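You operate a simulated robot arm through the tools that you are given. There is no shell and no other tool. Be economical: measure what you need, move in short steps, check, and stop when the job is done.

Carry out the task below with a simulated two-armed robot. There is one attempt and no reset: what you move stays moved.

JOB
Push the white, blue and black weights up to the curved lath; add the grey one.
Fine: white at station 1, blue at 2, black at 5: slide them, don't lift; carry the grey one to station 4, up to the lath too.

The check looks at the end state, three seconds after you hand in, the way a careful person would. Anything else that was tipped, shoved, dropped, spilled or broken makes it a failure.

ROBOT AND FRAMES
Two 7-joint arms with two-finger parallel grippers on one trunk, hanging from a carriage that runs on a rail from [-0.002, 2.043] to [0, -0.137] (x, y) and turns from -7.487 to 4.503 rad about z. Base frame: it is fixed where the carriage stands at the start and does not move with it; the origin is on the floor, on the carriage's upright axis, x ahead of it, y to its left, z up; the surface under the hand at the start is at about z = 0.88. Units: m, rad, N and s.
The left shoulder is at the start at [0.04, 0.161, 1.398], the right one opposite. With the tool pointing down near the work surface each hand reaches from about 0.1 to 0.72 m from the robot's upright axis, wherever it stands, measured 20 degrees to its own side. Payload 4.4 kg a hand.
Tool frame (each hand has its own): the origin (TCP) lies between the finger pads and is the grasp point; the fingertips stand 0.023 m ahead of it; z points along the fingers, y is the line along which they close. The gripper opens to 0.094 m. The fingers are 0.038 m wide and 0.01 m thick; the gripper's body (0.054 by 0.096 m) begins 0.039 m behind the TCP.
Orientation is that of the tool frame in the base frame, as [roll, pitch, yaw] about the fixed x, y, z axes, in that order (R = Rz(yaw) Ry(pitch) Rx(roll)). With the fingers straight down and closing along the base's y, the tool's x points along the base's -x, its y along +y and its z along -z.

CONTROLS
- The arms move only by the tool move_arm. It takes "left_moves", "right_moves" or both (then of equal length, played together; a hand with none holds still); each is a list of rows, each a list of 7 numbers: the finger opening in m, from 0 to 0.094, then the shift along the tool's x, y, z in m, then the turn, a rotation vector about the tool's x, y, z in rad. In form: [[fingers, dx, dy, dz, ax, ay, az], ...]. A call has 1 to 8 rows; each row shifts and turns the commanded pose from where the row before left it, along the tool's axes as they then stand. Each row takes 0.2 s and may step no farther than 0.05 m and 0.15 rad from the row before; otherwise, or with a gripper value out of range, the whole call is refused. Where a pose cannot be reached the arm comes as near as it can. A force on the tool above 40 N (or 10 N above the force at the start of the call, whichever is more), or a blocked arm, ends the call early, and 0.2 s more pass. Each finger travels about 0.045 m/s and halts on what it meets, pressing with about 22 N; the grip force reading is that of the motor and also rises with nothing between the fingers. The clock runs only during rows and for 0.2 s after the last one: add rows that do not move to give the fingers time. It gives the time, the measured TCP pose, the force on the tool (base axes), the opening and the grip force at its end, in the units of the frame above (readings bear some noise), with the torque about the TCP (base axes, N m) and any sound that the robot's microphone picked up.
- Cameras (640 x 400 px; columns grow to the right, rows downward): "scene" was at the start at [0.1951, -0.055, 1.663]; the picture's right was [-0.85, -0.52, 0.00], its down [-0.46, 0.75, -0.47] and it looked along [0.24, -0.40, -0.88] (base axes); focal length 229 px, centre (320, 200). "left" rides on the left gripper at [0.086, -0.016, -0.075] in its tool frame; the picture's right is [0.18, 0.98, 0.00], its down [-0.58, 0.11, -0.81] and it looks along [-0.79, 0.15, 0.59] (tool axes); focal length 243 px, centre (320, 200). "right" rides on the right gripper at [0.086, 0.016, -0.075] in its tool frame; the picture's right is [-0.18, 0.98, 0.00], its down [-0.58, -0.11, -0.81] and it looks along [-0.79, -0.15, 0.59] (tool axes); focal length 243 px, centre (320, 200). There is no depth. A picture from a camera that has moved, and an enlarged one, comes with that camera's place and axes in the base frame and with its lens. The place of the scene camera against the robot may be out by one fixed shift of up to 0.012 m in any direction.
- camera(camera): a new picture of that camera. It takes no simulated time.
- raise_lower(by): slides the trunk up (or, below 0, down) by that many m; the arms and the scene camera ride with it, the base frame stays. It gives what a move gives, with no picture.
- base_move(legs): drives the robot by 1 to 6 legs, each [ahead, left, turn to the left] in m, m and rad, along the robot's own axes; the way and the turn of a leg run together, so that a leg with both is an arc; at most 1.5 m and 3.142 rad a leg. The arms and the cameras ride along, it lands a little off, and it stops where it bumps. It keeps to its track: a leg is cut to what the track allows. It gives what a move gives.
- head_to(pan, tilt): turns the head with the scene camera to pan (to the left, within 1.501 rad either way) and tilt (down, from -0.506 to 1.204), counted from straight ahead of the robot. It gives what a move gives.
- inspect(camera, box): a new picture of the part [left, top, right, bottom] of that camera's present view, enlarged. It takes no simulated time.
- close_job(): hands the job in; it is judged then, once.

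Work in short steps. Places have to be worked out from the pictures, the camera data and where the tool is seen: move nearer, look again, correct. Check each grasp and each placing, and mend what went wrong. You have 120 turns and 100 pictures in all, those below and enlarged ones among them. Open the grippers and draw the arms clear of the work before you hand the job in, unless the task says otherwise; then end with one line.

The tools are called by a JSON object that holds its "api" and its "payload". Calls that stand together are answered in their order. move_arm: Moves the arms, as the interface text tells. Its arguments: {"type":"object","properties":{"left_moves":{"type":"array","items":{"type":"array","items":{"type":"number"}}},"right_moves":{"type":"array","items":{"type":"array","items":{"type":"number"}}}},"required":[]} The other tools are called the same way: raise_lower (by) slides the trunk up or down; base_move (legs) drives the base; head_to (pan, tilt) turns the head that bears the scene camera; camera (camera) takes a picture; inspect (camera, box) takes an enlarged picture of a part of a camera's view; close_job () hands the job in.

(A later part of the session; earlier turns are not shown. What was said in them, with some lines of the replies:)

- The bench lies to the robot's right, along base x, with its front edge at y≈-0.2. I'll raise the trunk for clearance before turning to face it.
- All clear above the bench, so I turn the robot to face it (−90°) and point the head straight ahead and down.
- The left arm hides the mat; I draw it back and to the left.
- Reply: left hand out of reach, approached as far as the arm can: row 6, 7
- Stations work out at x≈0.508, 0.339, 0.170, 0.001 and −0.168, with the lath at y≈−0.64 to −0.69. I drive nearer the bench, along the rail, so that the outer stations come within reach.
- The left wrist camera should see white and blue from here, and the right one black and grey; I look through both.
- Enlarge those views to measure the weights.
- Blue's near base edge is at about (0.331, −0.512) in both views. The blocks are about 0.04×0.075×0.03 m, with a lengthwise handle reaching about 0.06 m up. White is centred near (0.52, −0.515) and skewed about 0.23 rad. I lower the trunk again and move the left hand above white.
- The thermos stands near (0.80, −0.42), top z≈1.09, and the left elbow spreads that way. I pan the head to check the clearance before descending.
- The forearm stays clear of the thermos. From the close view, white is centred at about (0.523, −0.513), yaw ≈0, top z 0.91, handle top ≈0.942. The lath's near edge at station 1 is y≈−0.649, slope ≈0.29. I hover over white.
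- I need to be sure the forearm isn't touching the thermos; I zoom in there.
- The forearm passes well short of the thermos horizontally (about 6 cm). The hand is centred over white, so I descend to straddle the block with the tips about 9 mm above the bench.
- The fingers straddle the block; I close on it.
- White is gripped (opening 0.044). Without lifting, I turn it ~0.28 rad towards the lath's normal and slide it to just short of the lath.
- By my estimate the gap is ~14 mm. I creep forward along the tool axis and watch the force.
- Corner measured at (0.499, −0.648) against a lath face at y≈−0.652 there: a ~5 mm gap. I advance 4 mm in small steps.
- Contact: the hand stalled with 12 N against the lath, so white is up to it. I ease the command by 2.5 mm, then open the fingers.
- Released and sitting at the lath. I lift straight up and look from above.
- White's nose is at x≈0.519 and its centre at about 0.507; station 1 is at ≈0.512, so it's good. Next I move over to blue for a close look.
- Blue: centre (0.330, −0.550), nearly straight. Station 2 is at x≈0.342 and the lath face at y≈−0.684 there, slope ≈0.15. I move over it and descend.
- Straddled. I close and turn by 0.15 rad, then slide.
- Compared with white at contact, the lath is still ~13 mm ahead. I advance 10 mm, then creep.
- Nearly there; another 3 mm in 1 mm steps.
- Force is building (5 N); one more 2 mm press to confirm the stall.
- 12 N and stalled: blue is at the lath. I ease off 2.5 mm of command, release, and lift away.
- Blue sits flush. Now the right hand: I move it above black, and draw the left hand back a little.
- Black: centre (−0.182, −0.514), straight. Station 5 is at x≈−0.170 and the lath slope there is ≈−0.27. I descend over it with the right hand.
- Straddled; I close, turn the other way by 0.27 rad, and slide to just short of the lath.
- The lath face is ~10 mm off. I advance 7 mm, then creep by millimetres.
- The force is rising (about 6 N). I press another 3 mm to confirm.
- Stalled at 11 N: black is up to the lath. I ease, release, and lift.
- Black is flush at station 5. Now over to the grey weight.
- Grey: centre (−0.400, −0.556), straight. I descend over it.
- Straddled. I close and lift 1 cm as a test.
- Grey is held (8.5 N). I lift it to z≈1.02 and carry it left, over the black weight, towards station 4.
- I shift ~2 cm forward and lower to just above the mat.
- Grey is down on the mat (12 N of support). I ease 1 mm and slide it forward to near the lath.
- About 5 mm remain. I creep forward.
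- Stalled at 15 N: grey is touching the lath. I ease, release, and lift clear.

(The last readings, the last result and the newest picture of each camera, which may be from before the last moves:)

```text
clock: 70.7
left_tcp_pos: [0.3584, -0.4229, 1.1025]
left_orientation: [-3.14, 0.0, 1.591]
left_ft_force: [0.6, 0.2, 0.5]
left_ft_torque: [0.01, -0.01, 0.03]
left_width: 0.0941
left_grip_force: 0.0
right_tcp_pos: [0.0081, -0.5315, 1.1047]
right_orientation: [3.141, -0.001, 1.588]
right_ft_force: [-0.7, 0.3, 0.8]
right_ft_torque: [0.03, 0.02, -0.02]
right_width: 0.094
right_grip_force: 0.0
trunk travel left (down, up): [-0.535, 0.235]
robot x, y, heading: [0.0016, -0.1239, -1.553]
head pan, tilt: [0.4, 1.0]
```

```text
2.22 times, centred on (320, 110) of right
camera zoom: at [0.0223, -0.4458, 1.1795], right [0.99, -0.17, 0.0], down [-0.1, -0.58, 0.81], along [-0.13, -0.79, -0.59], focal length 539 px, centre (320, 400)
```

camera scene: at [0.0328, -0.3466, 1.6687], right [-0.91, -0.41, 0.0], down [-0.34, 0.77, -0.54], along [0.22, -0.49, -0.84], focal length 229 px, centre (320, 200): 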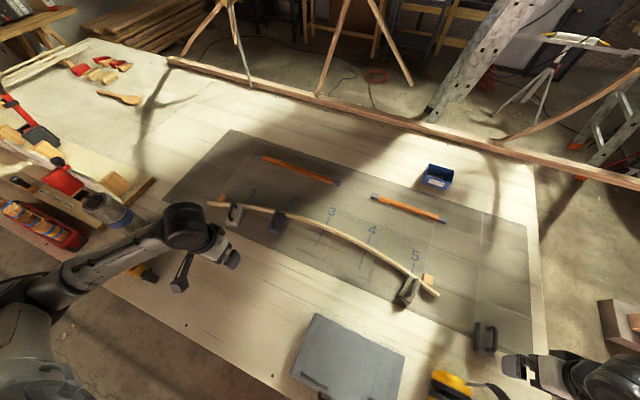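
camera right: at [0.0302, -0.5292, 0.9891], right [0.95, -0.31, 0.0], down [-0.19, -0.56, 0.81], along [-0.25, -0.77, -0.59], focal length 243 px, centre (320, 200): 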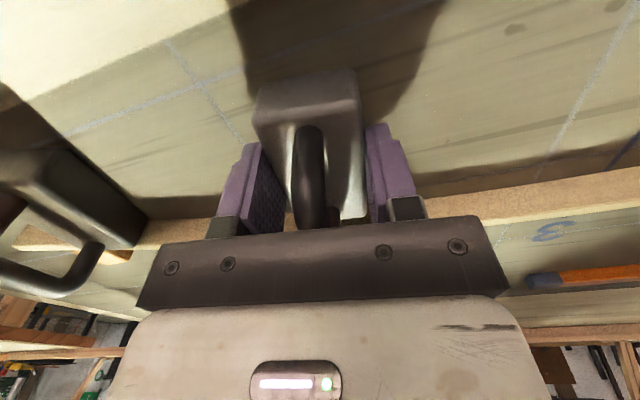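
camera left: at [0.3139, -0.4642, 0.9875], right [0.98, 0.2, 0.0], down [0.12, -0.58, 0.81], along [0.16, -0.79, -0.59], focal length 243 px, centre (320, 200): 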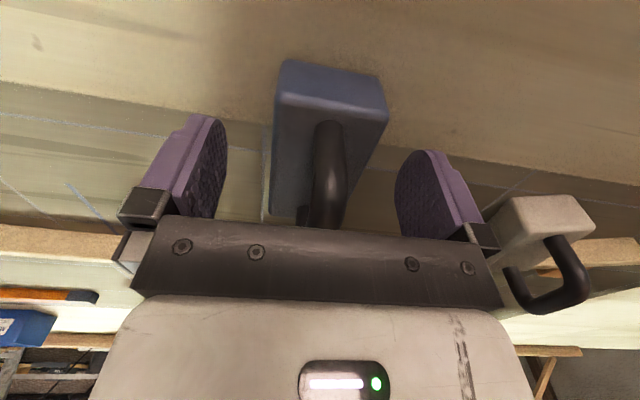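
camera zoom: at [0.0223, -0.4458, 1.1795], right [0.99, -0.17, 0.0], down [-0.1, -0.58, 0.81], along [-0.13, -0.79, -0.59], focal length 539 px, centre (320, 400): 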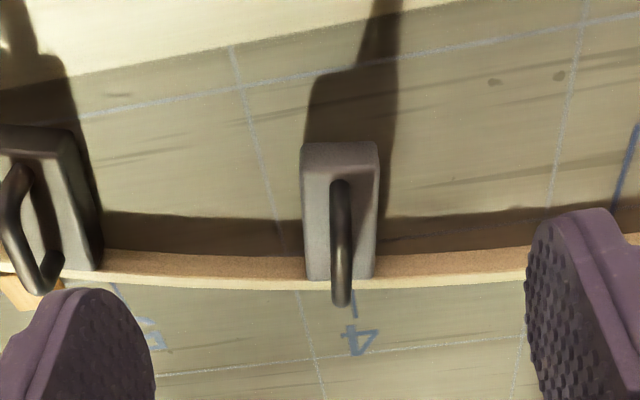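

Grey is flush at station 4. I draw both arms back and up, then check the whole scene from straight ahead.

{"api": "move_arm", "payload": {"right_moves": [[0.094, 0.0, -0.02, -0.03, 0, 0, 0], [0.094, 0.02, -0.04, -0.02, 0, 0, 0], [0.094, 0.02, -0.04, 0, 0, 0, 0], [0.094, 0.02, -0.04, 0, 0, 0, 0], [0.094, 0.02, -0.04, 0, 0, 0, 0], [0.094, 0.02, -0.04, 0, 0, 0, 0], [0.094, 0.02, -0.04, 0, 0, 0, 0], [0.094, 0, 0, 0, 0, 0, 0]], "left_moves": [[0.094, 0, 0, -0.03, 0, 0, 0], [0.094, 0, 0, -0.02, 0, 0, 0], [0.094, 0, 0, 0, 0, 0, 0], [0.094, 0, 0, 0, 0, 0, 0], [0.094, 0, 0, 0, 0, 0, 0], [0.094, 0, 0, 0, 0, 0, 0], [0.094, 0, 0, 0, 0, 0, 0], [0.094, 0, 0, 0, 0, 0, 0]]}}

{"api": "head_to", "payload": {"pan": 0, "tilt": 1.1}}

{"api": "camera", "payload": {"camera": "scene"}}

{"api": "inspect", "payload": {"camera": "scene", "box": [110, 180, 280, 270]}}

{"api": "inspect", "payload": {"camera": "scene", "box": [270, 180, 440, 270]}}

```text
clock: 72.5
left_tcp_pos: [0.359, -0.4242, 1.1535]
left_orientation: [3.141, -0.001, 1.591]
left_ft_force: [1.0, 0.1, 1.0]
left_ft_torque: [0.02, -0.03, 0.01]
left_width: 0.0939
left_grip_force: 0.1
right_tcp_pos: [-0.2573, -0.4324, 1.1528]
right_orientation: [-3.142, -0.001, 1.59]
right_ft_force: [-0.8, -0.1, -0.5]
right_ft_torque: [0.02, 0.0, -0.01]
right_width: 0.0941
right_grip_force: 0.2
right hand out of reach, approached as far as the arm can: row 7
trunk travel left (down, up): [-0.535, 0.235]
robot x, y, heading: [-0.0002, -0.1231, -1.554]
head pan, tilt: [0.4, 1.0]
```

```text
clock: 73.3
left_tcp_pos: [0.3588, -0.4236, 1.1516]
left_orientation: [-3.141, 0.0, 1.589]
left_ft_force: [0.0, 0.3, 0.0]
left_ft_torque: [-0.01, -0.02, -0.01]
left_width: 0.0941
left_grip_force: 0.0
right_tcp_pos: [-0.2577, -0.4336, 1.152]
right_orientation: [3.141, -0.001, 1.589]
right_ft_force: [-0.5, 0.5, 1.3]
right_ft_torque: [-0.02, -0.01, -0.02]
right_width: 0.094
right_grip_force: 0.0
trunk travel left (down, up): [-0.535, 0.235]
robot x, y, heading: [-0.0016, -0.1211, -1.557]
head pan, tilt: [0.0, 1.1]
```

```text
41 pictures are left
camera scene: at [0.0057, -0.346, 1.6621], right [-1.0, -0.02, 0.0], down [-0.02, 0.89, -0.45], along [0.01, -0.45, -0.89], focal length 229 px, centre (320, 200)
```

scene: 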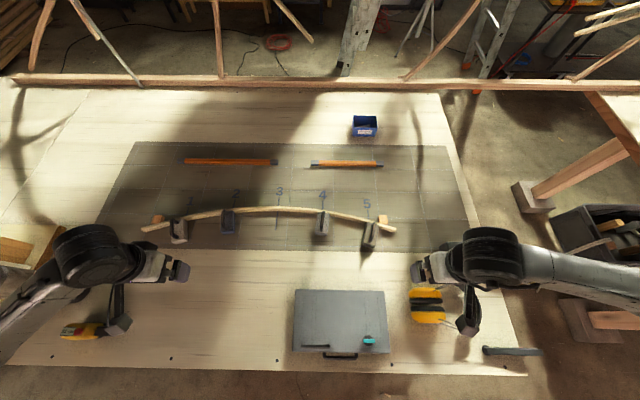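

```text
3.76 times, centred on (195, 225) of scene
camera zoom: at [0.0057, -0.346, 1.6621], right [-1.0, -0.02, 0.0], down [-0.02, 0.89, -0.45], along [0.01, -0.45, -0.89], focal length 861 px, centre (791, 106)
```

zoom: 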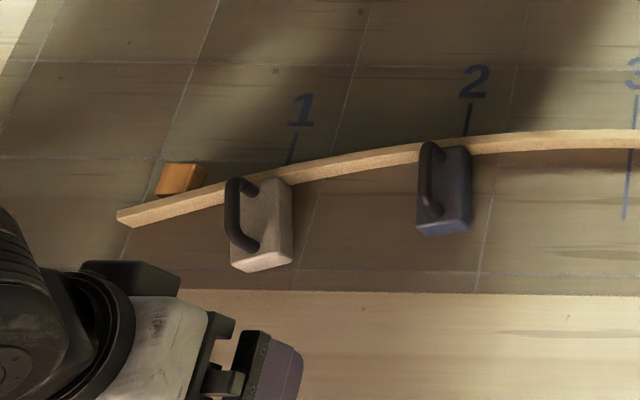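

```text
3.76 times, centred on (355, 225) of scene
camera zoom: at [0.0057, -0.346, 1.6621], right [-1.0, -0.02, 0.0], down [-0.02, 0.89, -0.45], along [0.01, -0.45, -0.89], focal length 861 px, centre (188, 106)
```

zoom: 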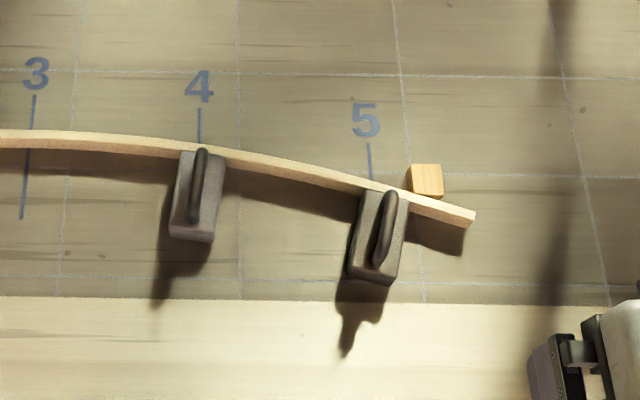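

All four sit at their stations and the lath looks unmoved. One last close look at the contacts.

{"api": "inspect", "payload": {"camera": "scene", "box": [300, 200, 400, 262]}}

{"api": "inspect", "payload": {"camera": "scene", "box": [150, 195, 250, 257]}}

```text
6.40 times, centred on (350, 231) of scene
camera zoom: at [0.0057, -0.346, 1.6621], right [-1.0, -0.02, 0.0], down [-0.02, 0.89, -0.45], along [0.01, -0.45, -0.89], focal length 1463 px, centre (128, 2)
```

zoom: 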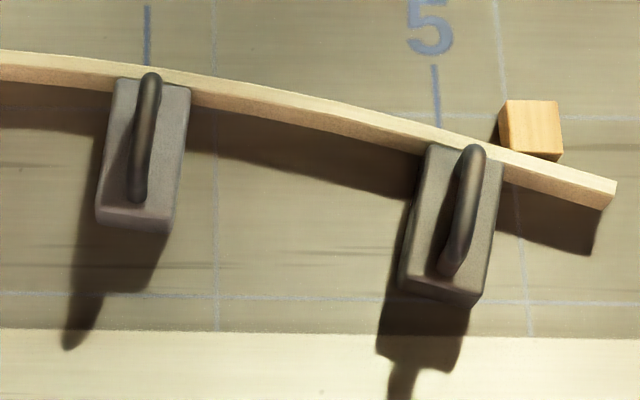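

```text
6.40 times, centred on (200, 226) of scene
camera zoom: at [0.0057, -0.346, 1.6621], right [-1.0, -0.02, 0.0], down [-0.02, 0.89, -0.45], along [0.01, -0.45, -0.89], focal length 1463 px, centre (1088, 34)
```

zoom: 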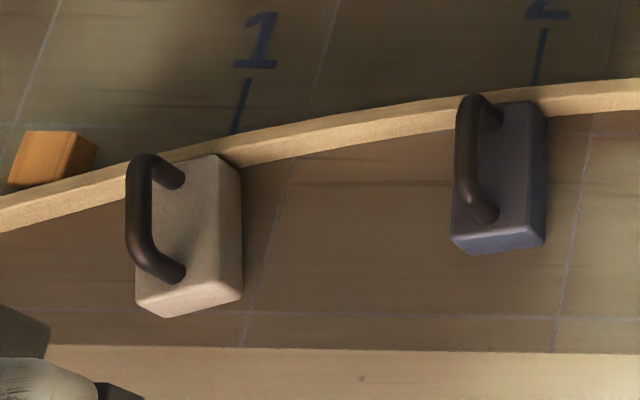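

All four weights touch the lath at their stations, everything else is undisturbed, and the open hands are clear. I hand in.

{"api": "close_job", "payload": {}}

```text
The job is handed in.
```

The job is handed in: I slid white, blue and black up to the lath at stations 1, 2 and 5, and carried grey to station 4 against the lath. Each stalled against the lath at 11–15 N and sits within about 7 mm of its station line. The lath and everything else looked undisturbed in the last pictures.
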